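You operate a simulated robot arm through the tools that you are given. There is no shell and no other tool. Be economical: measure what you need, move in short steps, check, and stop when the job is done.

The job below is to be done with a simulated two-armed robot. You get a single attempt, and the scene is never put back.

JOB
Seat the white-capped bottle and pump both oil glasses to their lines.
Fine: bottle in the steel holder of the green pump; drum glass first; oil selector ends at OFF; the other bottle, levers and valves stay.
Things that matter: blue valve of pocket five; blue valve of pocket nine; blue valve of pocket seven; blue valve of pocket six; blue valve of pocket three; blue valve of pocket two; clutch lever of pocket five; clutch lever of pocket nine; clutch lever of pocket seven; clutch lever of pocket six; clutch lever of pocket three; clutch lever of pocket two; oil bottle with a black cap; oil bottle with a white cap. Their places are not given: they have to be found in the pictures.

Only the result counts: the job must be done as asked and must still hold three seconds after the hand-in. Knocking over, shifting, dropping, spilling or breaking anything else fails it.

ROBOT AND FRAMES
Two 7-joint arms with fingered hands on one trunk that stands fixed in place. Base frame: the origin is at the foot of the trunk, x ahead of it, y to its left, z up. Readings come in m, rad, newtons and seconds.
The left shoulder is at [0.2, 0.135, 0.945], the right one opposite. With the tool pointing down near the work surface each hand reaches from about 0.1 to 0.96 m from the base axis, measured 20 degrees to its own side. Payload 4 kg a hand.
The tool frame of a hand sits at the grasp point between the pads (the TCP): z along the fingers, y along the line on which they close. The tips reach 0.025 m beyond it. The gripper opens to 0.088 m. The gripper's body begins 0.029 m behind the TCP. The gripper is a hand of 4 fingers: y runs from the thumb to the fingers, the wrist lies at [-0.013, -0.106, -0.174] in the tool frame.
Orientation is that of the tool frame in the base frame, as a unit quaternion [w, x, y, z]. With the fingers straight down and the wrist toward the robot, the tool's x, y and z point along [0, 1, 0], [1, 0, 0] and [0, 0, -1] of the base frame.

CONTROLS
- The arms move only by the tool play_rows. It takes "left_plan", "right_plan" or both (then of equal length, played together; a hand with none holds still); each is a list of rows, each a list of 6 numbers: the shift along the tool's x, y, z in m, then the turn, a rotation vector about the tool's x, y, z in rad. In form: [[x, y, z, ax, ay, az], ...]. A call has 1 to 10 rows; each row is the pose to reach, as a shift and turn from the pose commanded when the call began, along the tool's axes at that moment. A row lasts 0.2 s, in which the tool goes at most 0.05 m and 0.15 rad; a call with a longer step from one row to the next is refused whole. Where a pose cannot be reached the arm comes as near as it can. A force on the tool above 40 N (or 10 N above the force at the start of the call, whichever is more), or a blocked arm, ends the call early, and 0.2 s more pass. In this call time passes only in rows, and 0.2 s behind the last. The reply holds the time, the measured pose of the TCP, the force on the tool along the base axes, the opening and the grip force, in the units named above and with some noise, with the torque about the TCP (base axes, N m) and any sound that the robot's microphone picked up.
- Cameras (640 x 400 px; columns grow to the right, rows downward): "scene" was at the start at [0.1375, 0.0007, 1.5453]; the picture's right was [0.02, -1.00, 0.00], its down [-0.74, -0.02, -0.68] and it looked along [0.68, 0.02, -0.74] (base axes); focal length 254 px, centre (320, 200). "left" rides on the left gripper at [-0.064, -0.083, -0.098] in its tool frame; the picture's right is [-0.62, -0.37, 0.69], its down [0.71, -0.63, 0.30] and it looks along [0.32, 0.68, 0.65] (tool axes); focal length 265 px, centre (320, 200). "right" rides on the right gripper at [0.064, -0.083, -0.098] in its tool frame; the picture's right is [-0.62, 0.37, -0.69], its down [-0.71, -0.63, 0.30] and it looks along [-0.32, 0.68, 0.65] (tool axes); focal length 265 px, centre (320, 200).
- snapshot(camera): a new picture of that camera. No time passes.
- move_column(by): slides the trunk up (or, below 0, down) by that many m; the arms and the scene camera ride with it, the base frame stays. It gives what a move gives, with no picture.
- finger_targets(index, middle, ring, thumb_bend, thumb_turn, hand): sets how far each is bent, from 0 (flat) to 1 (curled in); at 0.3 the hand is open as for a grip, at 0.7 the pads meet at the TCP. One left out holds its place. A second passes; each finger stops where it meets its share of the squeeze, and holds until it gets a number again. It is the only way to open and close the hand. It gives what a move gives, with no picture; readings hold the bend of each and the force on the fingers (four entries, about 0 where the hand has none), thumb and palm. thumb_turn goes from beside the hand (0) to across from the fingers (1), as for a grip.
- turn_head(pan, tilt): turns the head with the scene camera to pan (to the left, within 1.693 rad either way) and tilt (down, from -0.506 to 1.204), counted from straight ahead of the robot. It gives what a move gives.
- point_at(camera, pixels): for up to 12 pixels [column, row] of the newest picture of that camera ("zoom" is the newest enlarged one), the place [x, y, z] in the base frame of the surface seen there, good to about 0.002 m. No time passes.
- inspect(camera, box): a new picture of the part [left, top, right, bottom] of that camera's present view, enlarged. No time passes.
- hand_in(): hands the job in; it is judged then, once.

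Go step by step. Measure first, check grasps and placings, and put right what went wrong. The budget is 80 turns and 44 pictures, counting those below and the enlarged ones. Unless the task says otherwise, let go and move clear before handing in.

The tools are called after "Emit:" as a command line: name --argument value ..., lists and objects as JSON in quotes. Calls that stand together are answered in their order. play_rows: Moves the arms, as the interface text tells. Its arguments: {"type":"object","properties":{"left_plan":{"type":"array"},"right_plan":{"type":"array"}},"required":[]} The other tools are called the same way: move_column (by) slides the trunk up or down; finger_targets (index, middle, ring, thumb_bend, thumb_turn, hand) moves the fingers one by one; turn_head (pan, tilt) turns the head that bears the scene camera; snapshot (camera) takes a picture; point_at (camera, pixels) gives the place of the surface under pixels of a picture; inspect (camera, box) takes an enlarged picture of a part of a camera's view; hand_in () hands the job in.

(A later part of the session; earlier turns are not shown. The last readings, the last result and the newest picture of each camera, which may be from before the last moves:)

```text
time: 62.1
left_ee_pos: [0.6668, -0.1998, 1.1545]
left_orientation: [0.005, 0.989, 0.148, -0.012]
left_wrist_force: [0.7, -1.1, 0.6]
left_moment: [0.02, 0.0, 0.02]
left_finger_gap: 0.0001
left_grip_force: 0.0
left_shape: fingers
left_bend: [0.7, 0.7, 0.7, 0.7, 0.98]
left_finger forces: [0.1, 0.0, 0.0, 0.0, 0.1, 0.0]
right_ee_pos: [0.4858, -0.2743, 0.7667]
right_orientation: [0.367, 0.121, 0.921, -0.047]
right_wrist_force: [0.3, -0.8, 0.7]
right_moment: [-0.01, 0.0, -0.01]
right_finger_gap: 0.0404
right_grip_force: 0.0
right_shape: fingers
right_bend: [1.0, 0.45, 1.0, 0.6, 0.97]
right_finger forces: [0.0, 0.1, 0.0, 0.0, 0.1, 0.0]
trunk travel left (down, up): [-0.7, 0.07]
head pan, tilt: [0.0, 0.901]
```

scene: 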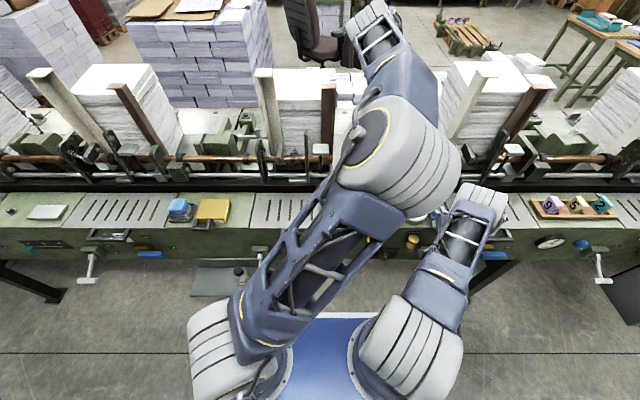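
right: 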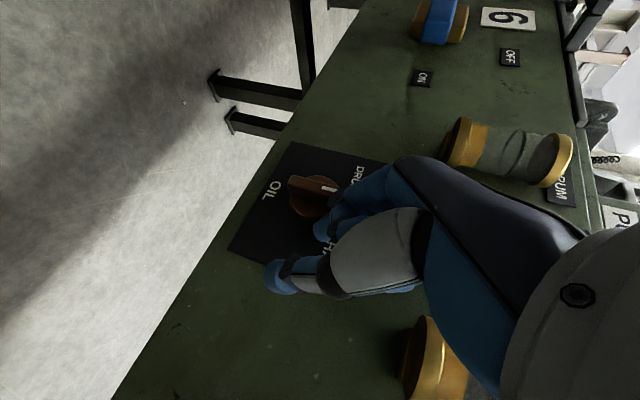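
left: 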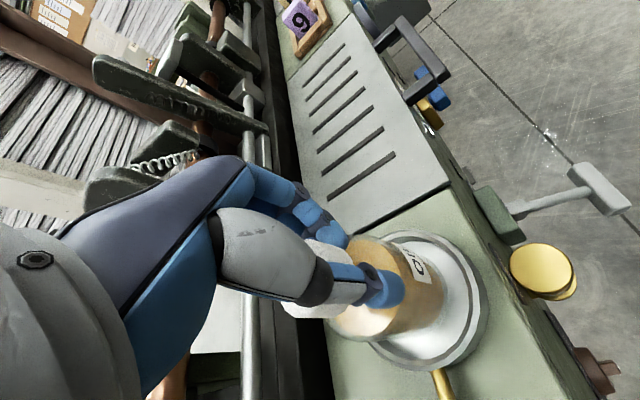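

Before pressing I quantify the levels in the last zoom: line vs oil surface in both glasses.

Emit:
point_at --camera "zoom" --pixels '[[80, 240], [80, 252], [78, 262], [76, 270], [75, 278], [72, 290], [405, 235], [403, 252], [402, 262], [400, 270], [398, 278], [398, 290]]'

Emit:
play_rows --left_plan '[[0.001, 0, 0.05, 0, 0, 0], [0.003, 0, 0.1, 0, 0, 0], [0.003, 0, 0.115, 0, 0, 0], [0.003, 0, 0.121, 0, 0, 0], [0.003, 0, 0.127, 0, 0, 0], [0.003, 0, 0.112, 0, 0, 0]]'

```text
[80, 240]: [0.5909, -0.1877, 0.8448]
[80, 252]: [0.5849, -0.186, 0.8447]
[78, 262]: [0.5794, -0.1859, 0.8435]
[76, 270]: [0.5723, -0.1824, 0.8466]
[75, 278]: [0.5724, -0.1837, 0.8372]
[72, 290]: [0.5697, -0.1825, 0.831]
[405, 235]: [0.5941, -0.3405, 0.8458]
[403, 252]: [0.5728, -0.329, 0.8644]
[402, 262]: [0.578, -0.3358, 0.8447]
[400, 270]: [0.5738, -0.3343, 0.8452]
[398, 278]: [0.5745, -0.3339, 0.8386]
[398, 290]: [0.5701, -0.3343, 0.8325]
```

```text
time: 63.5
left_ee_pos: [0.6674, -0.2018, 1.0433]
left_orientation: [0.004, 0.989, 0.146, -0.013]
left_wrist_force: [-0.1, 0.0, 0.2]
left_moment: [0.0, 0.0, -0.01]
left_finger_gap: 0.0
left_grip_force: 0.0
left_shape: fingers
left_bend: [0.7, 0.7, 0.7, 0.7, 0.97]
left_finger forces: [0.1, 0.1, 0.1, 0.1, 0.0, 0.0]
right_ee_pos: [0.4852, -0.2752, 0.7671]
right_orientation: [0.367, 0.12, 0.921, -0.047]
right_wrist_force: [0.3, -0.3, 0.2]
right_moment: [0.0, -0.02, 0.0]
right_finger_gap: 0.0404
right_grip_force: 0.0
right_shape: fingers
right_bend: [1.0, 0.45, 1.0, 0.6, 0.97]
right_finger forces: [0.0, 0.0, 0.0, 0.1, 0.0, 0.0]
trunk travel left (down, up): [-0.7, 0.07]
head pan, tilt: [0.0, 0.901]
```

Oil surface z≈0.8445, line z≈0.864 in both glasses: 0.02 to fill. I don't know if that press registered; I press again ending at the bottom to read the force.

Emit:
play_rows --left_plan '[[0, 0, 0.01, 0, 0, 0], [0, 0, 0.015, 0, 0, 0]]'

Emit:
inspect --camera "scene" --box '[360, 165, 440, 235]'

```text
time: 64.1
left_ee_pos: [0.6685, -0.201, 1.0287]
left_orientation: [0.005, 0.989, 0.147, -0.012]
left_wrist_force: [-0.6, 1.0, 2.2]
left_moment: [0.04, 0.04, 0.0]
left_finger_gap: 0.0
left_grip_force: 1.1
left_shape: fingers
left_bend: [0.7, 0.7, 0.7, 0.7, 0.97]
left_finger forces: [0.0, 0.5, 0.0, 0.0, 2.9, 0.2]
right_ee_pos: [0.4856, -0.2745, 0.7669]
right_orientation: [0.367, 0.12, 0.921, -0.048]
right_wrist_force: [0.3, 0.2, -0.3]
right_moment: [0.0, 0.0, 0.02]
right_finger_gap: 0.0402
right_grip_force: 0.1
right_shape: fingers
right_bend: [1.0, 0.45, 1.0, 0.6, 0.97]
right_finger forces: [0.1, 0.0, 0.1, 0.0, 0.0, 0.0]
trunk travel left (down, up): [-0.7, 0.07]
head pan, tilt: [0.0, 0.901]
```

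```text
5.71 times, centred on (400, 200) of scene
```

zoom: 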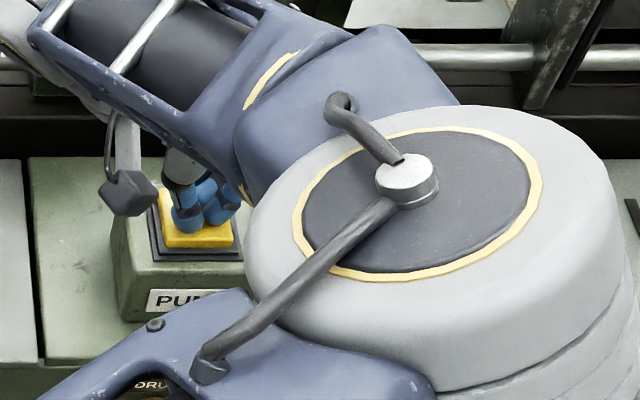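

Fingertips rest on the yellow button with 2 N. I press deeper, watching force and sound.

Emit:
play_rows --left_plan '[[0, 0, 0.003, 0, 0, 0], [0, 0, 0.006, 0, 0, 0]]'

```text
time: 64.7
left_ee_pos: [0.6678, -0.2015, 1.0243]
left_orientation: [0.005, 0.989, 0.148, -0.012]
left_wrist_force: [0.6, 1.1, 8.9]
left_moment: [0.14, 0.13, 0.02]
left_finger_gap: 0.0
left_grip_force: 4.6
left_shape: fingers
left_bend: [0.7, 0.7, 0.7, 0.7, 0.97]
left_finger forces: [0.0, 0.4, 0.0, 0.0, 9.0, 0.0]
right_ee_pos: [0.4856, -0.2752, 0.7677]
right_orientation: [0.367, 0.12, 0.921, -0.047]
right_wrist_force: [0.2, -0.6, -0.1]
right_moment: [-0.02, -0.01, -0.02]
right_finger_gap: 0.0404
right_grip_force: 0.1
right_shape: fingers
right_bend: [1.0, 0.45, 1.0, 0.6, 0.97]
right_finger forces: [0.0, 0.1, 0.1, 0.0, 0.0, 0.0]
trunk travel left (down, up): [-0.7, 0.07]
head pan, tilt: [0.0, 0.901]
heard: click
```

A click: the press registered. I release and check the drum level with the right camera.

Emit:
play_rows --left_plan '[[0, 0, -0.006, 0, 0, 0], [0, 0, -0.016, 0, 0, 0]]'

Emit:
snapshot --camera "right"

```text
time: 65.3
left_ee_pos: [0.6663, -0.2008, 1.0384]
left_orientation: [0.005, 0.989, 0.147, -0.014]
left_wrist_force: [0.7, 0.0, 0.0]
left_moment: [0.01, 0.02, -0.02]
left_finger_gap: 0.0
left_grip_force: 0.1
left_shape: fingers
left_bend: [0.7, 0.7, 0.7, 0.7, 0.98]
left_finger forces: [0.0, 0.1, 0.0, 0.1, 0.0, 0.0]
right_ee_pos: [0.4841, -0.2744, 0.7678]
right_orientation: [0.367, 0.121, 0.921, -0.046]
right_wrist_force: [-0.8, 0.2, -1.6]
right_moment: [0.02, 0.02, 0.0]
right_finger_gap: 0.04
right_grip_force: 0.1
right_shape: fingers
right_bend: [1.0, 0.45, 1.0, 0.6, 0.97]
right_finger forces: [0.0, 0.0, 0.0, 0.0, 0.1, 0.0]
trunk travel left (down, up): [-0.7, 0.07]
head pan, tilt: [0.0, 0.901]
```

```text
3 pictures are left
```

right: 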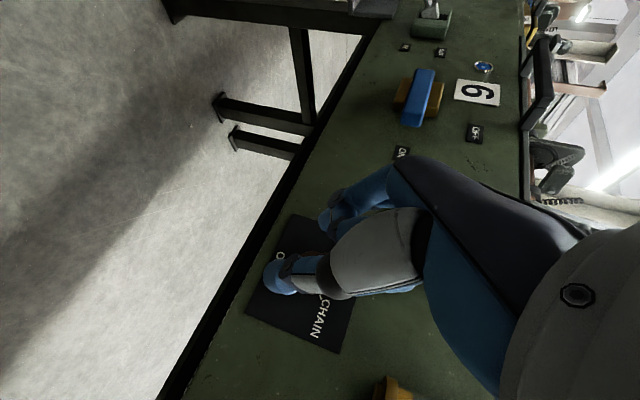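

The glass is hidden from there. I move the left hand away along its known path to get a clear scene view.

Emit:
play_rows --left_plan '[[-0.001, 0, -0.05, 0, 0, 0], [-0.003, 0, -0.1, 0, 0, 0], [-0.004, 0, -0.15, 0, 0, 0], [-0.006, 0, -0.2, 0, 0, 0], [0.0, -0.0436, -0.22, 0, 0, 0], [0.006, -0.087, -0.24, 0, 0, 0], [0.011, -0.131, -0.25, 0, 0, 0], [0.017, -0.175, -0.26, 0, 0, 0], [0.022, -0.218, -0.27, 0, 0, 0], [0.026, -0.25, -0.28, 0, 0, 0]]'

Emit:
inspect --camera "scene" --box '[360, 215, 440, 265]'

Emit:
point_at --camera "zoom" --pixels '[[80, 240], [85, 245], [80, 252], [78, 258], [78, 262], [90, 258], [70, 245], [76, 270], [405, 240], [402, 262], [400, 268], [410, 262]]'

```text
time: 67.5
left_ee_pos: [0.6265, 0.0508, 1.3166]
left_orientation: [0.005, 0.989, 0.147, -0.014]
left_wrist_force: [0.5, -0.4, -0.4]
left_moment: [0.03, -0.02, 0.05]
left_finger_gap: 0.0
left_grip_force: 0.1
left_shape: fingers
left_bend: [0.7, 0.7, 0.7, 0.7, 0.98]
left_finger forces: [0.0, 0.0, 0.0, 0.0, 0.0, 0.1]
right_ee_pos: [0.4863, -0.2743, 0.7674]
right_orientation: [0.367, 0.121, 0.921, -0.047]
right_wrist_force: [0.0, -0.4, -0.1]
right_moment: [0.02, 0.03, 0.04]
right_finger_gap: 0.0403
right_grip_force: 0.0
right_shape: fingers
right_bend: [1.0, 0.45, 1.0, 0.6, 0.97]
right_finger forces: [0.0, 0.1, 0.0, 0.0, 0.0, 0.1]
trunk travel left (down, up): [-0.7, 0.07]
head pan, tilt: [0.0, 0.901]
```

```text
8.00 times, centred on (400, 240) of scene
```

zoom: 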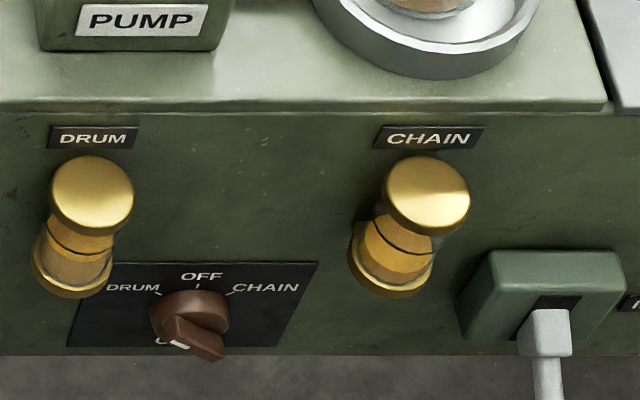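

```text
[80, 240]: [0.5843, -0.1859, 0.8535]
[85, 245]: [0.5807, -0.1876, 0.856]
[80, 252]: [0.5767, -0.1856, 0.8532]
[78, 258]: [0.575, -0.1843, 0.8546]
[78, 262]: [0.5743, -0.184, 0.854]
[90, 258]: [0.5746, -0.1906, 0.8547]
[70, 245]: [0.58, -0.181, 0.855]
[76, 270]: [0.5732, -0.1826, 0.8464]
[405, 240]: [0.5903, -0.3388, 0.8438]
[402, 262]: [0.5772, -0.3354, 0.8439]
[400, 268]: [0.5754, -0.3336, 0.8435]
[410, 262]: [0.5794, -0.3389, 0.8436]
```

One stroke raised the drum oil from 0.8443 to 0.8543, i.e. 0.010; the line is at ≈0.864, so exactly one more stroke is needed (two for CHAIN). I return the left hand and repeat the identical press.

Emit:
play_rows --left_plan '[[-0.004, 0.032, 0.01, 0, 0, 0], [-0.009, 0.075, 0.02, 0, 0, 0], [-0.015, 0.119, 0.03, 0, 0, 0], [-0.02, 0.163, 0.04, 0, 0, 0], [-0.026, 0.2064, 0.06, 0, 0, 0], [-0.032, 0.25, 0.08, 0, 0, 0], [-0.03, 0.25, 0.13, 0, 0, 0], [-0.029, 0.25, 0.18, 0, 0, 0], [-0.027, 0.25, 0.23, 0, 0, 0], [-0.026, 0.25, 0.275, 0, 0, 0]]'

Emit:
play_rows --left_plan '[[0, 0, 0.01, 0, 0, 0], [0, 0, 0.015, 0, 0, 0]]'

Emit:
play_rows --left_plan '[[0, 0, 0.003, 0, 0, 0], [0, 0, 0.006, 0, 0, 0]]'

Emit:
play_rows --left_plan '[[0, 0, -0.006, 0, 0, 0], [0, 0, -0.016, 0, 0, 0]]'

```text
time: 69.7
left_ee_pos: [0.6657, -0.2006, 1.0433]
left_orientation: [0.004, 0.989, 0.148, -0.014]
left_wrist_force: [-0.9, -0.1, 0.5]
left_moment: [-0.01, -0.01, 0.02]
left_finger_gap: 0.0001
left_grip_force: 0.0
left_shape: fingers
left_bend: [0.7, 0.7, 0.7, 0.7, 0.98]
left_finger forces: [0.0, 0.1, 0.0, 0.1, 0.0, 0.0]
right_ee_pos: [0.4851, -0.2735, 0.7681]
right_orientation: [0.367, 0.121, 0.921, -0.047]
right_wrist_force: [1.0, 0.3, 0.9]
right_moment: [-0.02, 0.01, 0.0]
right_finger_gap: 0.0403
right_grip_force: 0.1
right_shape: fingers
right_bend: [1.0, 0.45, 1.0, 0.6, 0.97]
right_finger forces: [0.0, 0.0, 0.0, 0.1, 0.0, 0.0]
trunk travel left (down, up): [-0.7, 0.07]
head pan, tilt: [0.0, 0.901]
```

```text
time: 70.3
left_ee_pos: [0.6679, -0.2003, 1.0295]
left_orientation: [0.004, 0.989, 0.148, -0.013]
left_wrist_force: [0.4, 0.6, 3.6]
left_moment: [0.01, 0.0, 0.0]
left_finger_gap: 0.0
left_grip_force: 1.3
left_shape: fingers
left_bend: [0.7, 0.7, 0.7, 0.7, 0.98]
left_finger forces: [0.0, 0.0, 0.0, 0.0, 2.6, 0.1]
right_ee_pos: [0.4854, -0.2749, 0.7675]
right_orientation: [0.367, 0.12, 0.921, -0.047]
right_wrist_force: [-1.2, 0.4, 0.8]
right_moment: [-0.03, -0.03, -0.02]
right_finger_gap: 0.0403
right_grip_force: 0.2
right_shape: fingers
right_bend: [1.0, 0.45, 1.0, 0.6, 0.97]
right_finger forces: [0.0, 0.0, 0.0, 0.0, 0.1, 0.0]
trunk travel left (down, up): [-0.7, 0.07]
head pan, tilt: [0.0, 0.901]
```

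```text
time: 70.9
left_ee_pos: [0.6675, -0.2005, 1.0244]
left_orientation: [0.004, 0.989, 0.148, -0.013]
left_wrist_force: [0.5, 2.1, 8.5]
left_moment: [0.16, 0.07, 0.0]
left_finger_gap: 0.0
left_grip_force: 4.4
left_shape: fingers
left_bend: [0.7, 0.7, 0.7, 0.7, 0.98]
left_finger forces: [0.0, 0.3, 0.0, 0.0, 8.6, 0.0]
right_ee_pos: [0.4849, -0.2742, 0.7673]
right_orientation: [0.367, 0.121, 0.921, -0.047]
right_wrist_force: [0.0, 0.0, -0.1]
right_moment: [-0.03, 0.0, 0.03]
right_finger_gap: 0.0404
right_grip_force: 0.1
right_shape: fingers
right_bend: [1.0, 0.45, 1.0, 0.6, 0.97]
right_finger forces: [0.1, 0.0, 0.0, 0.1, 0.0, 0.0]
trunk travel left (down, up): [-0.7, 0.07]
head pan, tilt: [0.0, 0.901]
heard: click
```

```text
time: 71.5
left_ee_pos: [0.6667, -0.202, 1.039]
left_orientation: [0.004, 0.989, 0.148, -0.014]
left_wrist_force: [0.3, -0.4, -1.3]
left_moment: [0.02, 0.04, 0.0]
left_finger_gap: 0.0
left_grip_force: 0.1
left_shape: fingers
left_bend: [0.7, 0.7, 0.7, 0.7, 0.98]
left_finger forces: [0.1, 0.0, 0.0, 0.0, 0.0, 0.0]
right_ee_pos: [0.4849, -0.275, 0.7659]
right_orientation: [0.367, 0.121, 0.921, -0.047]
right_wrist_force: [-0.3, -0.1, 0.5]
right_moment: [0.02, 0.01, -0.02]
right_finger_gap: 0.0401
right_grip_force: 0.0
right_shape: fingers
right_bend: [1.0, 0.45, 1.0, 0.6, 0.97]
right_finger forces: [0.0, 0.0, 0.0, 0.0, 0.0, 0.0]
trunk travel left (down, up): [-0.7, 0.07]
head pan, tilt: [0.0, 0.901]
```

Second click, same stroke. Now CHAIN: I place the right middle finger below-left of the bar's tip, to sweep it clockwise along an arc.

Emit:
finger_targets --hand "right" --middle 0.53

Emit:
play_rows --right_plan '[[0.0133, 0.0241, 0.0274, 0, 0, 0], [-0.002, 0.03, 0.042, 0, 0, 0], [-0.018, 0.036, 0.057, 0, 0, 0], [-0.026, 0.0385, 0.0642, 0, 0, 0], [-0.033, 0.0411, 0.0713, 0, 0, 0]]'

```text
time: 72.5
left_ee_pos: [0.6674, -0.2008, 1.0391]
left_orientation: [0.005, 0.989, 0.146, -0.014]
left_wrist_force: [0.0, 0.2, -0.3]
left_moment: [-0.03, 0.0, -0.01]
left_finger_gap: 0.0001
left_grip_force: 0.0
left_shape: fingers
left_bend: [0.7, 0.7, 0.7, 0.7, 0.98]
left_finger forces: [0.1, 0.0, 0.0, 0.0, 0.1, 0.0]
right_ee_pos: [0.4853, -0.2747, 0.7666]
right_orientation: [0.367, 0.121, 0.921, -0.048]
right_wrist_force: [0.6, -0.3, -0.3]
right_moment: [0.0, 0.02, 0.01]
right_finger_gap: 0.0403
right_grip_force: 0.0
right_shape: fingers
right_bend: [1.0, 0.53, 1.0, 0.6, 0.97]
right_finger forces: [0.0, 0.0, 0.0, 0.0, 0.0, 0.0]
trunk travel left (down, up): [-0.7, 0.07]
head pan, tilt: [0.0, 0.901]
```

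```text
time: 73.7
left_ee_pos: [0.6681, -0.1999, 1.0389]
left_orientation: [0.004, 0.989, 0.147, -0.013]
left_wrist_force: [1.2, 0.4, 0.3]
left_moment: [0.02, 0.01, 0.01]
left_finger_gap: 0.0
left_grip_force: 0.1
left_shape: fingers
left_bend: [0.7, 0.7, 0.7, 0.7, 0.98]
left_finger forces: [0.0, 0.1, 0.0, 0.1, 0.0, 0.0]
right_ee_pos: [0.5649, -0.2532, 0.737]
right_orientation: [0.366, 0.12, 0.921, -0.046]
right_wrist_force: [0.2, 0.4, 0.7]
right_moment: [0.01, 0.0, -0.02]
right_finger_gap: 0.0403
right_grip_force: 0.1
right_shape: fingers
right_bend: [1.0, 0.53, 1.0, 0.6, 0.97]
right_finger forces: [0.0, 0.0, 0.0, 0.0, 0.1, 0.0]
trunk travel left (down, up): [-0.7, 0.07]
head pan, tilt: [0.0, 0.901]
```

No contact yet. I sweep the first part of the arc, to about the OFF position.

Emit:
play_rows --right_plan '[[-0.0068, -0.0068, -0.0046, 0, 0, 0], [-0.0123, -0.0068, -0.0104, 0, 0, 0], [-0.016, -0.009, -0.0132, 0, 0, 0], [-0.0195, -0.0116, -0.0161, 0, 0, 0]]'

```text
time: 74.7
left_ee_pos: [0.6674, -0.2015, 1.0385]
left_orientation: [0.005, 0.989, 0.146, -0.013]
left_wrist_force: [-0.1, -0.3, 0.1]
left_moment: [0.03, 0.0, -0.02]
left_finger_gap: 0.0001
left_grip_force: 0.0
left_shape: fingers
left_bend: [0.7, 0.7, 0.7, 0.7, 0.98]
left_finger forces: [0.0, 0.1, 0.0, 0.1, 0.0, 0.0]
right_ee_pos: [0.5657, -0.2653, 0.7624]
right_orientation: [0.368, 0.121, 0.921, -0.047]
right_wrist_force: [-2.5, 5.6, 0.6]
right_moment: [0.08, 0.01, 0.23]
right_finger_gap: 0.0404
right_grip_force: 2.4
right_shape: fingers
right_bend: [1.0, 0.48, 1.0, 0.6, 0.97]
right_finger forces: [0.0, 5.2, 0.1, 0.0, 0.0, 0.1]
trunk travel left (down, up): [-0.7, 0.07]
head pan, tilt: [0.0, 0.901]
```

The bar follows (5.6 N sideways). I continue the arc toward CHAIN with some overdrive for finger give.

Emit:
play_rows --right_plan '[[-0.0042, -0.0077, -0.0015, 0, 0, 0], [-0.0071, -0.0155, -0.0016, 0, 0, 0], [-0.0072, -0.0232, 0.0013, 0, 0, 0], [-0.0056, -0.029, 0.0053, 0, 0, 0]]'

```text
time: 75.7
left_ee_pos: [0.6673, -0.2003, 1.0401]
left_orientation: [0.005, 0.989, 0.147, -0.013]
left_wrist_force: [-0.3, 0.2, -0.3]
left_moment: [0.0, 0.0, 0.01]
left_finger_gap: 0.0001
left_grip_force: 0.0
left_shape: fingers
left_bend: [0.7, 0.7, 0.7, 0.7, 0.98]
left_finger forces: [0.0, 0.1, 0.0, 0.1, 0.0, 0.0]
right_ee_pos: [0.5655, -0.2939, 0.7629]
right_orientation: [0.367, 0.119, 0.922, -0.045]
right_wrist_force: [-15.2, 17.3, 19.8]
right_moment: [1.07, -0.55, 1.28]
right_finger_gap: 0.0406
right_grip_force: 14.2
right_shape: fingers
right_bend: [1.0, 0.24, 1.0, 0.6, 0.97]
right_finger forces: [0.1, 27.3, 0.1, 0.0, 0.0, 0.1]
trunk travel left (down, up): [-0.7, 0.07]
head pan, tilt: [0.0, 0.901]
```

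The finger is being bent open (0.24, 27 N). I flex the middle finger actively to drive the bar right.

Emit:
finger_targets --hand "right" --middle 0.75

```text
time: 76.7
left_ee_pos: [0.6682, -0.2012, 1.0392]
left_orientation: [0.005, 0.989, 0.147, -0.013]
left_wrist_force: [0.2, 0.0, -0.2]
left_moment: [0.01, -0.02, -0.02]
left_finger_gap: 0.0
left_grip_force: 0.0
left_shape: fingers
left_bend: [0.7, 0.7, 0.7, 0.7, 0.98]
left_finger forces: [0.0, 0.0, 0.1, 0.0, 0.0, 0.0]
right_ee_pos: [0.566, -0.2952, 0.7623]
right_orientation: [0.367, 0.12, 0.921, -0.047]
right_wrist_force: [-6.2, 7.1, 6.9]
right_moment: [0.39, -0.18, 0.52]
right_finger_gap: 0.0404
right_grip_force: 4.9
right_shape: fingers
right_bend: [1.0, 0.26, 1.0, 0.6, 0.97]
right_finger forces: [0.0, 10.2, 0.0, 0.0, 0.1, 0.0]
trunk travel left (down, up): [-0.7, 0.07]
head pan, tilt: [0.0, 0.901]
```

I need to know where bar and finger are; a full right-camera picture here also shows the DRUM glass.

Emit:
snapshot --camera "right"

Emit:
point_at --camera "right" --pixels '[[510, 150], [500, 150], [520, 150], [490, 150], [530, 155], [515, 165]]'

```text
1 pictures are left
```

right: 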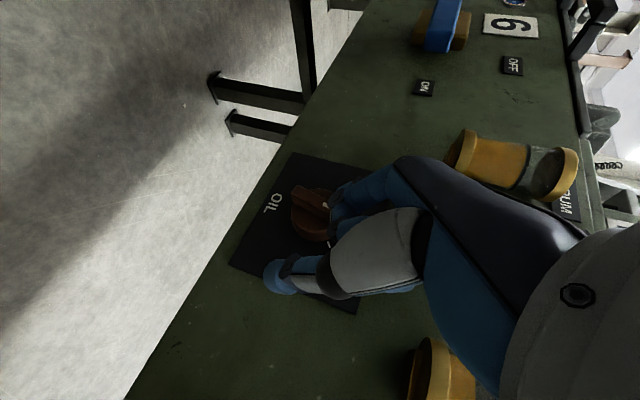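

```text
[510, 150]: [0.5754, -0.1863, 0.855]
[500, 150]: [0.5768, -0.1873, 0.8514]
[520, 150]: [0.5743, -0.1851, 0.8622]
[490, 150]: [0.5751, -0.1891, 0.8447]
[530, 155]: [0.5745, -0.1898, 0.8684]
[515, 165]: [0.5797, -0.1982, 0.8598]
```

The drum oil now reaches the black line exactly. The bar seems tilted right about 25–30°, with the mark at (326,205). I measure bar and finger.

Emit:
point_at --camera "right" --pixels '[[296, 190], [300, 192], [310, 198], [320, 204], [326, 206], [325, 212], [300, 200], [315, 208], [335, 198], [332, 210], [340, 190], [333, 203]]'

```text
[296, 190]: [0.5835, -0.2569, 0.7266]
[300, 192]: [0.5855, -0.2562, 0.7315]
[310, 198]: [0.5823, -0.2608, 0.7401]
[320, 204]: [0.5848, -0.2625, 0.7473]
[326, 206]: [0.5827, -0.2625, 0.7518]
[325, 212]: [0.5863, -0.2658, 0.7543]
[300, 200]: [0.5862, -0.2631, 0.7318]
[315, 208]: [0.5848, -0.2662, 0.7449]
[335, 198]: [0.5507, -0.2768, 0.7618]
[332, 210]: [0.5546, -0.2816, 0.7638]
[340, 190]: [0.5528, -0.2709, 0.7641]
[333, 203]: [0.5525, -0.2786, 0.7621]
```

The bar is at about −15° (just past OFF toward CHAIN). I try stronger active flexing of the middle finger from here.

Emit:
finger_targets --hand "right" --middle 1.0

```text
time: 77.7
left_ee_pos: [0.6676, -0.2003, 1.0387]
left_orientation: [0.005, 0.989, 0.146, -0.013]
left_wrist_force: [0.0, 0.3, 1.0]
left_moment: [0.02, 0.02, -0.03]
left_finger_gap: 0.0003
left_grip_force: 0.0
left_shape: fingers
left_bend: [0.7, 0.7, 0.7, 0.7, 0.98]
left_finger forces: [0.0, 0.0, 0.0, 0.1, 0.1, 0.1]
right_ee_pos: [0.5663, -0.2951, 0.7626]
right_orientation: [0.367, 0.121, 0.921, -0.047]
right_wrist_force: [-6.3, 8.8, 6.4]
right_moment: [0.42, -0.19, 0.62]
right_finger_gap: 0.0406
right_grip_force: 5.8
right_shape: fingers
right_bend: [1.0, 0.26, 1.0, 0.6, 0.97]
right_finger forces: [0.0, 11.8, 0.1, 0.1, 0.0, 0.0]
trunk travel left (down, up): [-0.7, 0.07]
head pan, tilt: [0.0, 0.901]
```

The forces suggest the extended fingertip is jammed against the disc (x≈0.60). I back off 10 mm in x and flex again.

Emit:
play_rows --right_plan '[[0.0035, -0.0013, -0.0033, 0, 0, 0], [0.007, -0.0026, -0.0066, 0, 0, 0]]'

Emit:
finger_targets --hand "right" --middle 0.55

```text
time: 78.3
left_ee_pos: [0.6683, -0.2008, 1.0381]
left_orientation: [0.004, 0.989, 0.147, -0.013]
left_wrist_force: [0.3, -1.2, -0.6]
left_moment: [-0.04, -0.03, 0.01]
left_finger_gap: 0.0
left_grip_force: 0.0
left_shape: fingers
left_bend: [0.7, 0.7, 0.7, 0.7, 0.98]
left_finger forces: [0.0, 0.1, 0.0, 0.0, 0.0, 0.2]
right_ee_pos: [0.5576, -0.2963, 0.7629]
right_orientation: [0.368, 0.121, 0.921, -0.049]
right_wrist_force: [3.1, 4.6, 8.6]
right_moment: [0.4, -0.35, 0.06]
right_finger_gap: 0.0401
right_grip_force: 4.6
right_shape: fingers
right_bend: [1.0, 0.26, 1.0, 0.6, 0.97]
right_finger forces: [0.0, 8.1, 0.0, 0.1, 0.0, 0.0]
trunk travel left (down, up): [-0.7, 0.07]
head pan, tilt: [0.0, 0.901]
```

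```text
time: 79.3
left_ee_pos: [0.6673, -0.2007, 1.0387]
left_orientation: [0.004, 0.989, 0.148, -0.014]
left_wrist_force: [-0.5, 0.0, -0.5]
left_moment: [0.05, 0.02, -0.01]
left_finger_gap: 0.0
left_grip_force: 0.1
left_shape: fingers
left_bend: [0.7, 0.7, 0.7, 0.7, 0.98]
left_finger forces: [0.1, 0.0, 0.1, 0.1, 0.0, 0.0]
right_ee_pos: [0.5558, -0.294, 0.7638]
right_orientation: [0.367, 0.121, 0.921, -0.046]
right_wrist_force: [-5.6, 7.9, 9.0]
right_moment: [0.49, -0.32, 0.67]
right_finger_gap: 0.0402
right_grip_force: 7.0
right_shape: fingers
right_bend: [1.0, 0.26, 1.0, 0.6, 0.97]
right_finger forces: [0.0, 13.6, 0.0, 0.0, 0.0, 0.1]
trunk travel left (down, up): [-0.7, 0.07]
head pan, tilt: [0.0, 0.901]
```

Analysis of force and torque puts the contact at x≈0.60: the extended fingertip jams on the disc. I back out, bend the finger to 0.65, and re-enter on the bar's left with less depth before sweeping right.

Emit:
play_rows --right_plan '[[0.014, -0.0052, -0.0133, 0, 0, 0], [0.028, -0.0103, -0.0266, 0, 0, 0]]'

Emit:
finger_targets --hand "right" --middle 0.65

Emit:
play_rows --right_plan '[[0.0113, 0.0444, -0.0051, 0, 0, 0], [-0.005, 0.0505, 0.0105, 0, 0, 0], [-0.0216, 0.0565, 0.0262, 0, 0, 0]]'

Emit:
play_rows --right_plan '[[-0.0047, -0.0135, 0.0003, 0, 0, 0], [-0.0063, -0.018, 0.0005, 0, 0, 0], [-0.0079, -0.0232, 0.0006, 0, 0, 0]]'

```text
time: 79.9
left_ee_pos: [0.668, -0.2012, 1.0385]
left_orientation: [0.005, 0.989, 0.148, -0.013]
left_wrist_force: [0.1, 0.2, 0.4]
left_moment: [0.02, 0.02, 0.0]
left_finger_gap: 0.0002
left_grip_force: 0.0
left_shape: fingers
left_bend: [0.7, 0.7, 0.7, 0.7, 0.98]
left_finger forces: [0.1, 0.1, 0.0, 0.0, 0.1, 0.1]
right_ee_pos: [0.5156, -0.2951, 0.763]
right_orientation: [0.367, 0.122, 0.921, -0.048]
right_wrist_force: [-0.2, 0.6, -0.2]
right_moment: [-0.01, -0.05, -0.02]
right_finger_gap: 0.0404
right_grip_force: 0.0
right_shape: fingers
right_bend: [1.0, 0.42, 1.0, 0.6, 0.97]
right_finger forces: [0.1, 0.0, 0.0, 0.0, 0.1, 0.0]
trunk travel left (down, up): [-0.7, 0.07]
head pan, tilt: [0.0, 0.901]
```

```text
time: 80.9
left_ee_pos: [0.6678, -0.2008, 1.0386]
left_orientation: [0.006, 0.989, 0.147, -0.013]
left_wrist_force: [-0.7, 0.1, 0.2]
left_moment: [0.02, 0.04, 0.02]
left_finger_gap: 0.0
left_grip_force: 0.0
left_shape: fingers
left_bend: [0.7, 0.7, 0.7, 0.7, 0.98]
left_finger forces: [0.1, 0.0, 0.0, 0.1, 0.0, 0.0]
right_ee_pos: [0.5167, -0.2953, 0.7629]
right_orientation: [0.367, 0.121, 0.921, -0.047]
right_wrist_force: [-0.4, -0.2, -0.2]
right_moment: [0.04, -0.02, -0.02]
right_finger_gap: 0.0402
right_grip_force: 0.0
right_shape: fingers
right_bend: [1.0, 0.65, 1.0, 0.6, 0.97]
right_finger forces: [0.0, 0.0, 0.0, 0.1, 0.0, 0.1]
trunk travel left (down, up): [-0.7, 0.07]
head pan, tilt: [0.0, 0.901]
```

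```text
time: 81.7
left_ee_pos: [0.6684, -0.2013, 1.0402]
left_orientation: [0.004, 0.989, 0.147, -0.013]
left_wrist_force: [0.7, -0.4, 1.0]
left_moment: [-0.03, -0.01, -0.01]
left_finger_gap: 0.0001
left_grip_force: 0.0
left_shape: fingers
left_bend: [0.7, 0.7, 0.7, 0.7, 0.98]
left_finger forces: [0.0, 0.0, 0.0, 0.0, 0.0, 0.1]
right_ee_pos: [0.5637, -0.2496, 0.7593]
right_orientation: [0.366, 0.121, 0.921, -0.048]
right_wrist_force: [-0.1, -0.2, -0.2]
right_moment: [0.0, 0.01, -0.01]
right_finger_gap: 0.0405
right_grip_force: 0.1
right_shape: fingers
right_bend: [1.0, 0.65, 1.0, 0.6, 0.97]
right_finger forces: [0.0, 0.0, 0.1, 0.1, 0.1, 0.0]
trunk travel left (down, up): [-0.7, 0.07]
head pan, tilt: [0.0, 0.901]
```

```text
time: 82.5
left_ee_pos: [0.6673, -0.2011, 1.0386]
left_orientation: [0.004, 0.989, 0.146, -0.013]
left_wrist_force: [-0.1, 0.6, 0.4]
left_moment: [-0.01, 0.01, -0.02]
left_finger_gap: 0.0
left_grip_force: 0.1
left_shape: fingers
left_bend: [0.7, 0.7, 0.7, 0.7, 0.98]
left_finger forces: [0.0, 0.1, 0.1, 0.0, 0.0, 0.0]
right_ee_pos: [0.5622, -0.2719, 0.7649]
right_orientation: [0.367, 0.121, 0.921, -0.046]
right_wrist_force: [-8.3, 10.4, 5.1]
right_moment: [0.26, -0.04, 0.42]
right_finger_gap: 0.0405
right_grip_force: 10.0
right_shape: fingers
right_bend: [1.0, 0.57, 1.0, 0.6, 0.97]
right_finger forces: [0.1, 19.4, 0.0, 0.0, 0.1, 0.0]
trunk travel left (down, up): [-0.7, 0.07]
head pan, tilt: [0.0, 0.901]
```

Now it pushes well (bend 0.57, bar advancing). I continue the sweep to the right and slightly down.

Emit:
play_rows --right_plan '[[-0.0003, -0.0092, 0.0003, 0, 0, 0], [0.0, -0.0137, 0.0015, 0, 0, 0], [0.0001, -0.0182, 0.0027, 0, 0, 0]]'

Emit:
play_rows --right_plan '[[0.0015, -0.0015, 0.002, 0, 0, 0], [0.003, -0.003, 0.0041, 0, 0, 0]]'

```text
time: 83.2
left_ee_pos: [0.6675, -0.1992, 1.0397]
left_orientation: [0.004, 0.989, 0.147, -0.013]
left_wrist_force: [-0.1, -0.5, -0.2]
left_moment: [-0.01, -0.01, 0.0]
left_finger_gap: 0.0001
left_grip_force: 0.2
left_shape: fingers
left_bend: [0.7, 0.7, 0.7, 0.7, 0.98]
left_finger forces: [0.0, 0.0, 0.1, 0.0, 0.0, 0.1]
right_ee_pos: [0.5583, -0.2818, 0.7641]
right_orientation: [0.365, 0.118, 0.922, -0.039]
right_wrist_force: [-11.0, 13.9, 17.1]
right_moment: [0.64, -0.37, 0.73]
right_finger_gap: 0.0401
right_grip_force: 14.3
right_shape: fingers
right_bend: [1.0, 0.5, 1.0, 0.6, 0.97]
right_finger forces: [0.1, 28.1, 0.0, 0.0, 0.1, 0.1]
trunk travel left (down, up): [-0.7, 0.07]
head pan, tilt: [0.0, 0.901]
stopped in row 3 (right hand): the force on the tool passed its limit at 41 N (the readings are from after the stop); the commanded pose is now the measured one
```

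```text
time: 83.7
left_ee_pos: [0.6675, -0.2001, 1.0393]
left_orientation: [0.005, 0.989, 0.148, -0.013]
left_wrist_force: [0.3, 0.3, -0.4]
left_moment: [0.0, 0.03, 0.04]
left_finger_gap: 0.0002
left_grip_force: 0.0
left_shape: fingers
left_bend: [0.7, 0.7, 0.7, 0.7, 0.98]
left_finger forces: [0.0, 0.1, 0.0, 0.1, 0.0, 0.0]
right_ee_pos: [0.5573, -0.2816, 0.7628]
right_orientation: [0.367, 0.117, 0.922, -0.035]
right_wrist_force: [-9.5, 14.1, 20.4]
right_moment: [0.64, -0.57, 0.63]
right_finger_gap: 0.0401
right_grip_force: 14.8
right_shape: fingers
right_bend: [1.0, 0.5, 1.0, 0.6, 0.97]
right_finger forces: [0.0, 30.1, 0.0, 0.0, 0.0, 0.1]
trunk travel left (down, up): [-0.7, 0.07]
head pan, tilt: [0.0, 0.901]
stopped in row 2 (right hand): the force on the tool passed its limit at 42 N (the readings are from after the stop); the commanded pose is now the measured one
```

The reaction now points up-left at ~55° and is rigid, so the bar seems to be at its CHAIN stop. I withdraw the right finger and give two identical strokes with the left hand.

Emit:
play_rows --right_plan '[[-0.0012, 0.0077, -0.0043, 0, 0, 0], [0.02, 0.0, -0.024, 0, 0, 0], [0.0374, -0.0064, -0.041, 0, 0, 0]]'

Emit:
play_rows --left_plan '[[0, 0, 0.005, 0, 0, 0], [0, 0, 0.01, 0, 0, 0]]'

Emit:
play_rows --left_plan '[[0, 0, 0.003, 0, 0, 0], [0, 0, 0.006, 0, 0, 0]]'

Emit:
play_rows --left_plan '[[0, 0, -0.006, 0, 0, 0], [0, 0, -0.016, 0, 0, 0]]'

```text
time: 84.5
left_ee_pos: [0.6686, -0.2002, 1.0382]
left_orientation: [0.004, 0.989, 0.147, -0.014]
left_wrist_force: [0.1, 0.6, 0.0]
left_moment: [0.01, 0.04, 0.03]
left_finger_gap: 0.0
left_grip_force: 0.1
left_shape: fingers
left_bend: [0.7, 0.7, 0.7, 0.7, 0.98]
left_finger forces: [0.0, 0.0, 0.0, 0.0, 0.1, 0.0]
right_ee_pos: [0.5028, -0.2768, 0.7641]
right_orientation: [0.366, 0.118, 0.922, -0.04]
right_wrist_force: [-0.5, -0.7, -1.1]
right_moment: [0.01, -0.02, 0.0]
right_finger_gap: 0.0402
right_grip_force: 0.1
right_shape: fingers
right_bend: [1.0, 0.65, 1.0, 0.6, 0.97]
right_finger forces: [0.0, 0.1, 0.1, 0.0, 0.1, 0.1]
trunk travel left (down, up): [-0.7, 0.07]
head pan, tilt: [0.0, 0.901]
```

```text
time: 85.1
left_ee_pos: [0.6673, -0.2005, 1.0294]
left_orientation: [0.004, 0.989, 0.148, -0.013]
left_wrist_force: [-0.5, 0.6, 2.7]
left_moment: [0.04, 0.04, 0.01]
left_finger_gap: 0.0002
left_grip_force: 1.3
left_shape: fingers
left_bend: [0.7, 0.7, 0.7, 0.7, 0.98]
left_finger forces: [0.0, 0.0, 0.0, 0.0, 2.9, 0.0]
right_ee_pos: [0.5028, -0.2761, 0.7643]
right_orientation: [0.366, 0.118, 0.922, -0.04]
right_wrist_force: [-0.6, -0.1, 0.8]
right_moment: [0.0, 0.0, -0.02]
right_finger_gap: 0.0405
right_grip_force: 0.0
right_shape: fingers
right_bend: [1.0, 0.65, 1.0, 0.6, 0.97]
right_finger forces: [0.0, 0.0, 0.0, 0.1, 0.1, 0.0]
trunk travel left (down, up): [-0.7, 0.07]
head pan, tilt: [0.0, 0.901]
```

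```text
time: 85.7
left_ee_pos: [0.6679, -0.2008, 1.0241]
left_orientation: [0.004, 0.989, 0.148, -0.012]
left_wrist_force: [0.6, 2.3, 9.7]
left_moment: [0.06, 0.09, -0.01]
left_finger_gap: 0.0001
left_grip_force: 4.2
left_shape: fingers
left_bend: [0.7, 0.7, 0.7, 0.7, 0.98]
left_finger forces: [0.1, 0.8, 0.0, 0.0, 7.9, 0.1]
right_ee_pos: [0.5028, -0.2774, 0.7652]
right_orientation: [0.366, 0.119, 0.922, -0.039]
right_wrist_force: [-0.9, -0.4, 0.7]
right_moment: [-0.01, 0.01, -0.03]
right_finger_gap: 0.0402
right_grip_force: 0.1
right_shape: fingers
right_bend: [1.0, 0.65, 1.0, 0.6, 0.97]
right_finger forces: [0.0, 0.0, 0.0, 0.1, 0.0, 0.0]
trunk travel left (down, up): [-0.7, 0.07]
head pan, tilt: [0.0, 0.901]
heard: click
```

```text
time: 86.3
left_ee_pos: [0.6663, -0.2011, 1.0385]
left_orientation: [0.004, 0.989, 0.146, -0.014]
left_wrist_force: [-0.5, 0.3, 0.1]
left_moment: [0.05, 0.01, -0.04]
left_finger_gap: 0.0
left_grip_force: 0.0
left_shape: fingers
left_bend: [0.7, 0.7, 0.7, 0.7, 0.98]
left_finger forces: [0.0, 0.0, 0.1, 0.1, 0.0, 0.1]
right_ee_pos: [0.5026, -0.2756, 0.7636]
right_orientation: [0.366, 0.118, 0.922, -0.039]
right_wrist_force: [-0.2, -0.5, 0.2]
right_moment: [0.02, -0.01, -0.02]
right_finger_gap: 0.0404
right_grip_force: 0.1
right_shape: fingers
right_bend: [1.0, 0.65, 1.0, 0.6, 0.97]
right_finger forces: [0.0, 0.0, 0.0, 0.1, 0.0, 0.1]
trunk travel left (down, up): [-0.7, 0.07]
head pan, tilt: [0.0, 0.901]
```

Clicked once on CHAIN. I give the second stroke and then place the right finger below-right of the bar for turning back to OFF.

Emit:
play_rows --left_plan '[[0, 0, 0.005, 0, 0, 0], [0, 0, 0.01, 0, 0, 0]]'

Emit:
play_rows --left_plan '[[0, 0, 0.003, 0, 0, 0], [0, 0, 0.006, 0, 0, 0]]'

Emit:
play_rows --left_plan '[[0, 0, -0.006, 0, 0, 0], [0, 0, -0.016, 0, 0, 0]]'

Emit:
play_rows --right_plan '[[0.015, -0.0128, 0.0206, 0, 0, 0], [-0.0079, -0.0048, 0.0422, 0, 0, 0], [-0.02, -0.0005, 0.0538, 0, 0, 0], [-0.0307, 0.0033, 0.0639, 0, 0, 0]]'

```text
time: 86.9
left_ee_pos: [0.6673, -0.1994, 1.029]
left_orientation: [0.005, 0.989, 0.147, -0.012]
left_wrist_force: [-0.1, -0.3, 2.8]
left_moment: [0.03, 0.03, -0.01]
left_finger_gap: 0.0
left_grip_force: 1.7
left_shape: fingers
left_bend: [0.7, 0.7, 0.7, 0.7, 0.98]
left_finger forces: [0.0, 0.1, 0.1, 0.0, 2.7, 0.0]
right_ee_pos: [0.5026, -0.2767, 0.7664]
right_orientation: [0.365, 0.118, 0.922, -0.04]
right_wrist_force: [0.8, 0.3, -0.3]
right_moment: [-0.03, 0.01, 0.0]
right_finger_gap: 0.0401
right_grip_force: 0.0
right_shape: fingers
right_bend: [1.0, 0.65, 1.0, 0.6, 0.97]
right_finger forces: [0.0, 0.0, 0.0, 0.0, 0.0, 0.1]
trunk travel left (down, up): [-0.7, 0.07]
head pan, tilt: [0.0, 0.901]
```

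```text
time: 87.5
left_ee_pos: [0.6688, -0.2006, 1.0227]
left_orientation: [0.005, 0.989, 0.148, -0.012]
left_wrist_force: [0.0, 2.1, 9.6]
left_moment: [0.11, 0.07, -0.03]
left_finger_gap: 0.0001
left_grip_force: 5.1
left_shape: fingers
left_bend: [0.7, 0.7, 0.7, 0.7, 0.98]
left_finger forces: [0.0, 0.3, 0.1, 0.0, 9.2, 0.0]
right_ee_pos: [0.5024, -0.2769, 0.7643]
right_orientation: [0.366, 0.119, 0.922, -0.039]
right_wrist_force: [-0.4, 0.6, 0.4]
right_moment: [0.02, 0.05, 0.0]
right_finger_gap: 0.0405
right_grip_force: 0.0
right_shape: fingers
right_bend: [1.0, 0.65, 1.0, 0.6, 0.97]
right_finger forces: [0.1, 0.0, 0.0, 0.0, 0.1, 0.0]
trunk travel left (down, up): [-0.7, 0.07]
head pan, tilt: [0.0, 0.901]
heard: click
```

```text
time: 88.1
left_ee_pos: [0.667, -0.2004, 1.0379]
left_orientation: [0.003, 0.989, 0.147, -0.014]
left_wrist_force: [0.7, -0.8, 0.3]
left_moment: [0.01, 0.0, -0.05]
left_finger_gap: 0.0
left_grip_force: 0.1
left_shape: fingers
left_bend: [0.7, 0.7, 0.7, 0.7, 0.98]
left_finger forces: [0.0, 0.0, 0.1, 0.0, 0.0, 0.1]
right_ee_pos: [0.502, -0.2764, 0.7653]
right_orientation: [0.366, 0.118, 0.922, -0.041]
right_wrist_force: [-0.1, -0.1, 0.0]
right_moment: [0.02, 0.03, 0.02]
right_finger_gap: 0.0402
right_grip_force: 0.1
right_shape: fingers
right_bend: [1.0, 0.65, 1.0, 0.6, 0.97]
right_finger forces: [0.1, 0.0, 0.0, 0.0, 0.1, 0.0]
trunk travel left (down, up): [-0.7, 0.07]
head pan, tilt: [0.0, 0.901]
```

```text
time: 89.1
left_ee_pos: [0.6673, -0.2011, 1.0393]
left_orientation: [0.005, 0.989, 0.147, -0.014]
left_wrist_force: [0.9, -0.2, -0.2]
left_moment: [0.0, 0.01, 0.0]
left_finger_gap: 0.0
left_grip_force: 0.1
left_shape: fingers
left_bend: [0.7, 0.7, 0.7, 0.7, 0.98]
left_finger forces: [0.1, 0.1, 0.0, 0.0, 0.1, 0.1]
right_ee_pos: [0.5661, -0.2904, 0.7365]
right_orientation: [0.363, 0.118, 0.924, -0.04]
right_wrist_force: [-18.8, -1.9, -1.6]
right_moment: [-0.02, -0.12, 0.34]
right_finger_gap: 0.0401
right_grip_force: 9.2
right_shape: fingers
right_bend: [1.0, 0.71, 1.0, 0.6, 0.97]
right_finger forces: [0.0, 18.0, 0.0, 0.1, 0.1, 0.0]
trunk travel left (down, up): [-0.7, 0.07]
head pan, tilt: [0.0, 0.901]
```

The second CHAIN click came. The fingertip presses the disc face (−19 N in x), so I back off 7 mm and start the upward part of the arc.

Emit:
play_rows --right_plan '[[0.0049, -0.0017, -0.0047, 0, 0, 0], [0.0016, 0.0023, -0.0097, 0, 0, 0], [-0.0043, 0.0024, -0.0159, 0, 0, 0]]'

Emit:
play_rows --right_plan '[[-0.0025, 0.0022, -0.0036, 0, 0, 0], [-0.0051, 0.0045, -0.0072, 0, 0, 0]]'

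```text
time: 89.9
left_ee_pos: [0.6679, -0.2006, 1.0378]
left_orientation: [0.005, 0.989, 0.148, -0.014]
left_wrist_force: [-0.2, -0.3, -0.3]
left_moment: [0.0, -0.01, 0.02]
left_finger_gap: 0.0
left_grip_force: 0.0
left_shape: fingers
left_bend: [0.7, 0.7, 0.7, 0.7, 0.98]
left_finger forces: [0.0, 0.0, 0.1, 0.0, 0.1, 0.0]
right_ee_pos: [0.5607, -0.2875, 0.7552]
right_orientation: [0.367, 0.117, 0.922, -0.04]
right_wrist_force: [-3.1, -1.9, -1.9]
right_moment: [-0.01, -0.03, 0.03]
right_finger_gap: 0.0403
right_grip_force: 1.9
right_shape: fingers
right_bend: [1.0, 0.68, 1.0, 0.6, 0.97]
right_finger forces: [0.0, 3.8, 0.0, 0.0, 0.1, 0.0]
trunk travel left (down, up): [-0.7, 0.07]
head pan, tilt: [0.0, 0.901]
```

```text
time: 90.5
left_ee_pos: [0.6686, -0.2003, 1.0384]
left_orientation: [0.005, 0.989, 0.148, -0.013]
left_wrist_force: [0.4, -0.5, 0.0]
left_moment: [0.01, 0.03, 0.0]
left_finger_gap: 0.0
left_grip_force: 0.0
left_shape: fingers
left_bend: [0.7, 0.7, 0.7, 0.7, 0.98]
left_finger forces: [0.0, 0.0, 0.0, 0.0, 0.1, 0.0]
right_ee_pos: [0.5611, -0.2817, 0.7627]
right_orientation: [0.367, 0.118, 0.922, -0.039]
right_wrist_force: [-1.9, -1.3, -0.6]
right_moment: [-0.04, -0.01, 0.02]
right_finger_gap: 0.0404
right_grip_force: 0.9
right_shape: fingers
right_bend: [1.0, 0.67, 1.0, 0.6, 0.97]
right_finger forces: [0.0, 1.8, 0.0, 0.0, 0.0, 0.0]
trunk travel left (down, up): [-0.7, 0.07]
head pan, tilt: [0.0, 0.901]
```

Light contact, finger's left face ≈ y −0.271, which corresponds to the bar about 10° short of vertical. I push left a few mm more.

Emit:
play_rows --right_plan '[[0.0004, 0.0019, -0.0003, 0, 0, 0], [0.0008, 0.0039, -0.0006, 0, 0, 0], [0.0009, 0.0048, -0.0008, 0, 0, 0]]'

```text
time: 91.3
left_ee_pos: [0.6678, -0.2021, 1.038]
left_orientation: [0.005, 0.989, 0.148, -0.013]
left_wrist_force: [0.3, 0.1, -0.3]
left_moment: [0.0, -0.03, 0.0]
left_finger_gap: 0.0
left_grip_force: 0.0
left_shape: fingers
left_bend: [0.7, 0.7, 0.7, 0.7, 0.98]
left_finger forces: [0.0, 0.0, 0.1, 0.1, 0.0, 0.0]
right_ee_pos: [0.5605, -0.2762, 0.7635]
right_orientation: [0.366, 0.118, 0.922, -0.039]
right_wrist_force: [-1.0, -1.1, 1.6]
right_moment: [0.0, 0.01, 0.0]
right_finger_gap: 0.0404
right_grip_force: 0.7
right_shape: fingers
right_bend: [1.0, 0.67, 1.0, 0.6, 0.97]
right_finger forces: [0.0, 2.1, 0.0, 0.0, 0.0, 0.0]
trunk travel left (down, up): [-0.7, 0.07]
head pan, tilt: [0.0, 0.901]
```

The force stays tiny, so the bar likely snapped into OFF or the finger slid off. I retreat both hands from view and use the last picture to verify everything.

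Emit:
play_rows --right_plan '[[-0.0006, -0.003, 0.0005, 0, 0, 0], [0.021, -0.0104, -0.0195, 0, 0, 0], [0.0422, -0.0178, -0.0394, 0, 0, 0]]'

Emit:
play_rows --left_plan '[[-0.001, 0, -0.05, 0, 0, 0], [-0.003, 0, -0.1, 0, 0, 0], [-0.004, 0, -0.15, 0, 0, 0], [-0.006, 0, -0.2, 0, 0, 0], [0.0, -0.0436, -0.22, 0, 0, 0], [0.006, -0.087, -0.24, 0, 0, 0], [0.011, -0.131, -0.25, 0, 0, 0], [0.017, -0.175, -0.26, 0, 0, 0], [0.022, -0.218, -0.27, 0, 0, 0], [0.026, -0.25, -0.28, 0, 0, 0]]'

Emit:
inspect --camera "scene" --box '[360, 215, 440, 265]'

Emit:
point_at --camera "zoom" --pixels '[[80, 240], [78, 258], [85, 250], [405, 240], [402, 252], [402, 262], [400, 268], [410, 255], [182, 346], [196, 340], [190, 355], [205, 345]]'

```text
time: 92.1
left_ee_pos: [0.6682, -0.2008, 1.0386]
left_orientation: [0.005, 0.989, 0.148, -0.013]
left_wrist_force: [0.6, -0.4, 0.1]
left_moment: [0.01, 0.01, 0.01]
left_finger_gap: 0.0001
left_grip_force: 0.0
left_shape: fingers
left_bend: [0.7, 0.7, 0.7, 0.7, 0.98]
left_finger forces: [0.1, 0.0, 0.1, 0.0, 0.0, 0.0]
right_ee_pos: [0.5007, -0.2794, 0.7621]
right_orientation: [0.366, 0.118, 0.922, -0.04]
right_wrist_force: [0.1, -0.8, -0.2]
right_moment: [-0.04, 0.01, 0.02]
right_finger_gap: 0.0403
right_grip_force: 0.2
right_shape: fingers
right_bend: [1.0, 0.65, 1.0, 0.6, 0.97]
right_finger forces: [0.1, 0.1, 0.1, 0.1, 0.1, 0.0]
trunk travel left (down, up): [-0.7, 0.07]
head pan, tilt: [0.0, 0.901]
```

```text
time: 94.3
left_ee_pos: [0.6257, 0.0496, 1.3165]
left_orientation: [0.004, 0.989, 0.147, -0.013]
left_wrist_force: [0.3, -0.4, 0.4]
left_moment: [0.02, 0.01, -0.02]
left_finger_gap: 0.0
left_grip_force: 0.1
left_shape: fingers
left_bend: [0.7, 0.7, 0.7, 0.7, 0.98]
left_finger forces: [0.0, 0.1, 0.0, 0.1, 0.0, 0.0]
right_ee_pos: [0.5005, -0.2789, 0.7628]
right_orientation: [0.366, 0.119, 0.922, -0.039]
right_wrist_force: [1.1, 0.0, -1.1]
right_moment: [0.02, 0.0, -0.01]
right_finger_gap: 0.0404
right_grip_force: 0.1
right_shape: fingers
right_bend: [1.0, 0.65, 1.0, 0.6, 0.97]
right_finger forces: [0.1, 0.0, 0.0, 0.0, 0.1, 0.0]
trunk travel left (down, up): [-0.7, 0.07]
head pan, tilt: [0.0, 0.901]
```

```text
8.00 times, centred on (400, 240) of scene
```

zoom: 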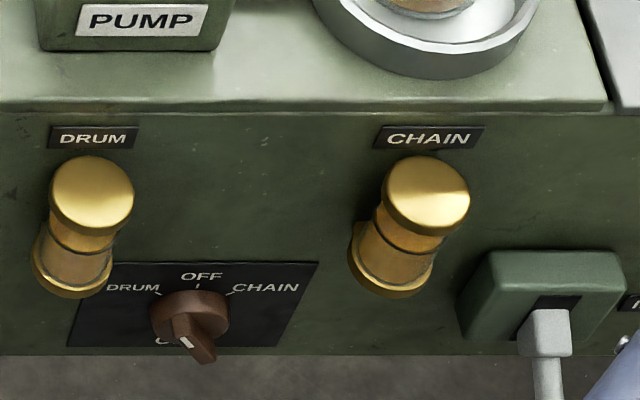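

```text
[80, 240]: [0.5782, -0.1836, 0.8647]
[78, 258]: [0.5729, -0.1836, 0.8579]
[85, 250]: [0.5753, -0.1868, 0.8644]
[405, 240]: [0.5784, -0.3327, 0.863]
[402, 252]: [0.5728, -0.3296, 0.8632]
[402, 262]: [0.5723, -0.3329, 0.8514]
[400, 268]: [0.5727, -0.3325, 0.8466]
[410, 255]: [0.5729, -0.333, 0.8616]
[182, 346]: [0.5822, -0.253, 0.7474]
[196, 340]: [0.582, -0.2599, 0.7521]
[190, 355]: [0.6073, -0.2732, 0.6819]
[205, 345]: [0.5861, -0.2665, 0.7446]
```

Both glasses are at their lines (oil z≈0.864). But the selector bar is tilted a bit toward DRUM (mark at (187,341)); I measure its angle on this picture.

Emit:
point_at --camera "zoom" --pixels '[[178, 330], [176, 338], [183, 338], [188, 343], [192, 348], [198, 355], [205, 361], [212, 358], [200, 350], [186, 322], [206, 350], [182, 330]]'

```text
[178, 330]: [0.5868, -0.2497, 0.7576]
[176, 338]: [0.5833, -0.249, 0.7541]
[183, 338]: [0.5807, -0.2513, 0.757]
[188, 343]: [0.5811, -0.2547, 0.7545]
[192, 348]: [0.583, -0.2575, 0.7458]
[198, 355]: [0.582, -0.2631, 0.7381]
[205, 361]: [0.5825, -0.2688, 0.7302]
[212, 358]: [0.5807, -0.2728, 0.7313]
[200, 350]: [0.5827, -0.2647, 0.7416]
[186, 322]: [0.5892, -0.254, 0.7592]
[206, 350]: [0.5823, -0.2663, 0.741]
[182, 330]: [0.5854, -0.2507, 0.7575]
```

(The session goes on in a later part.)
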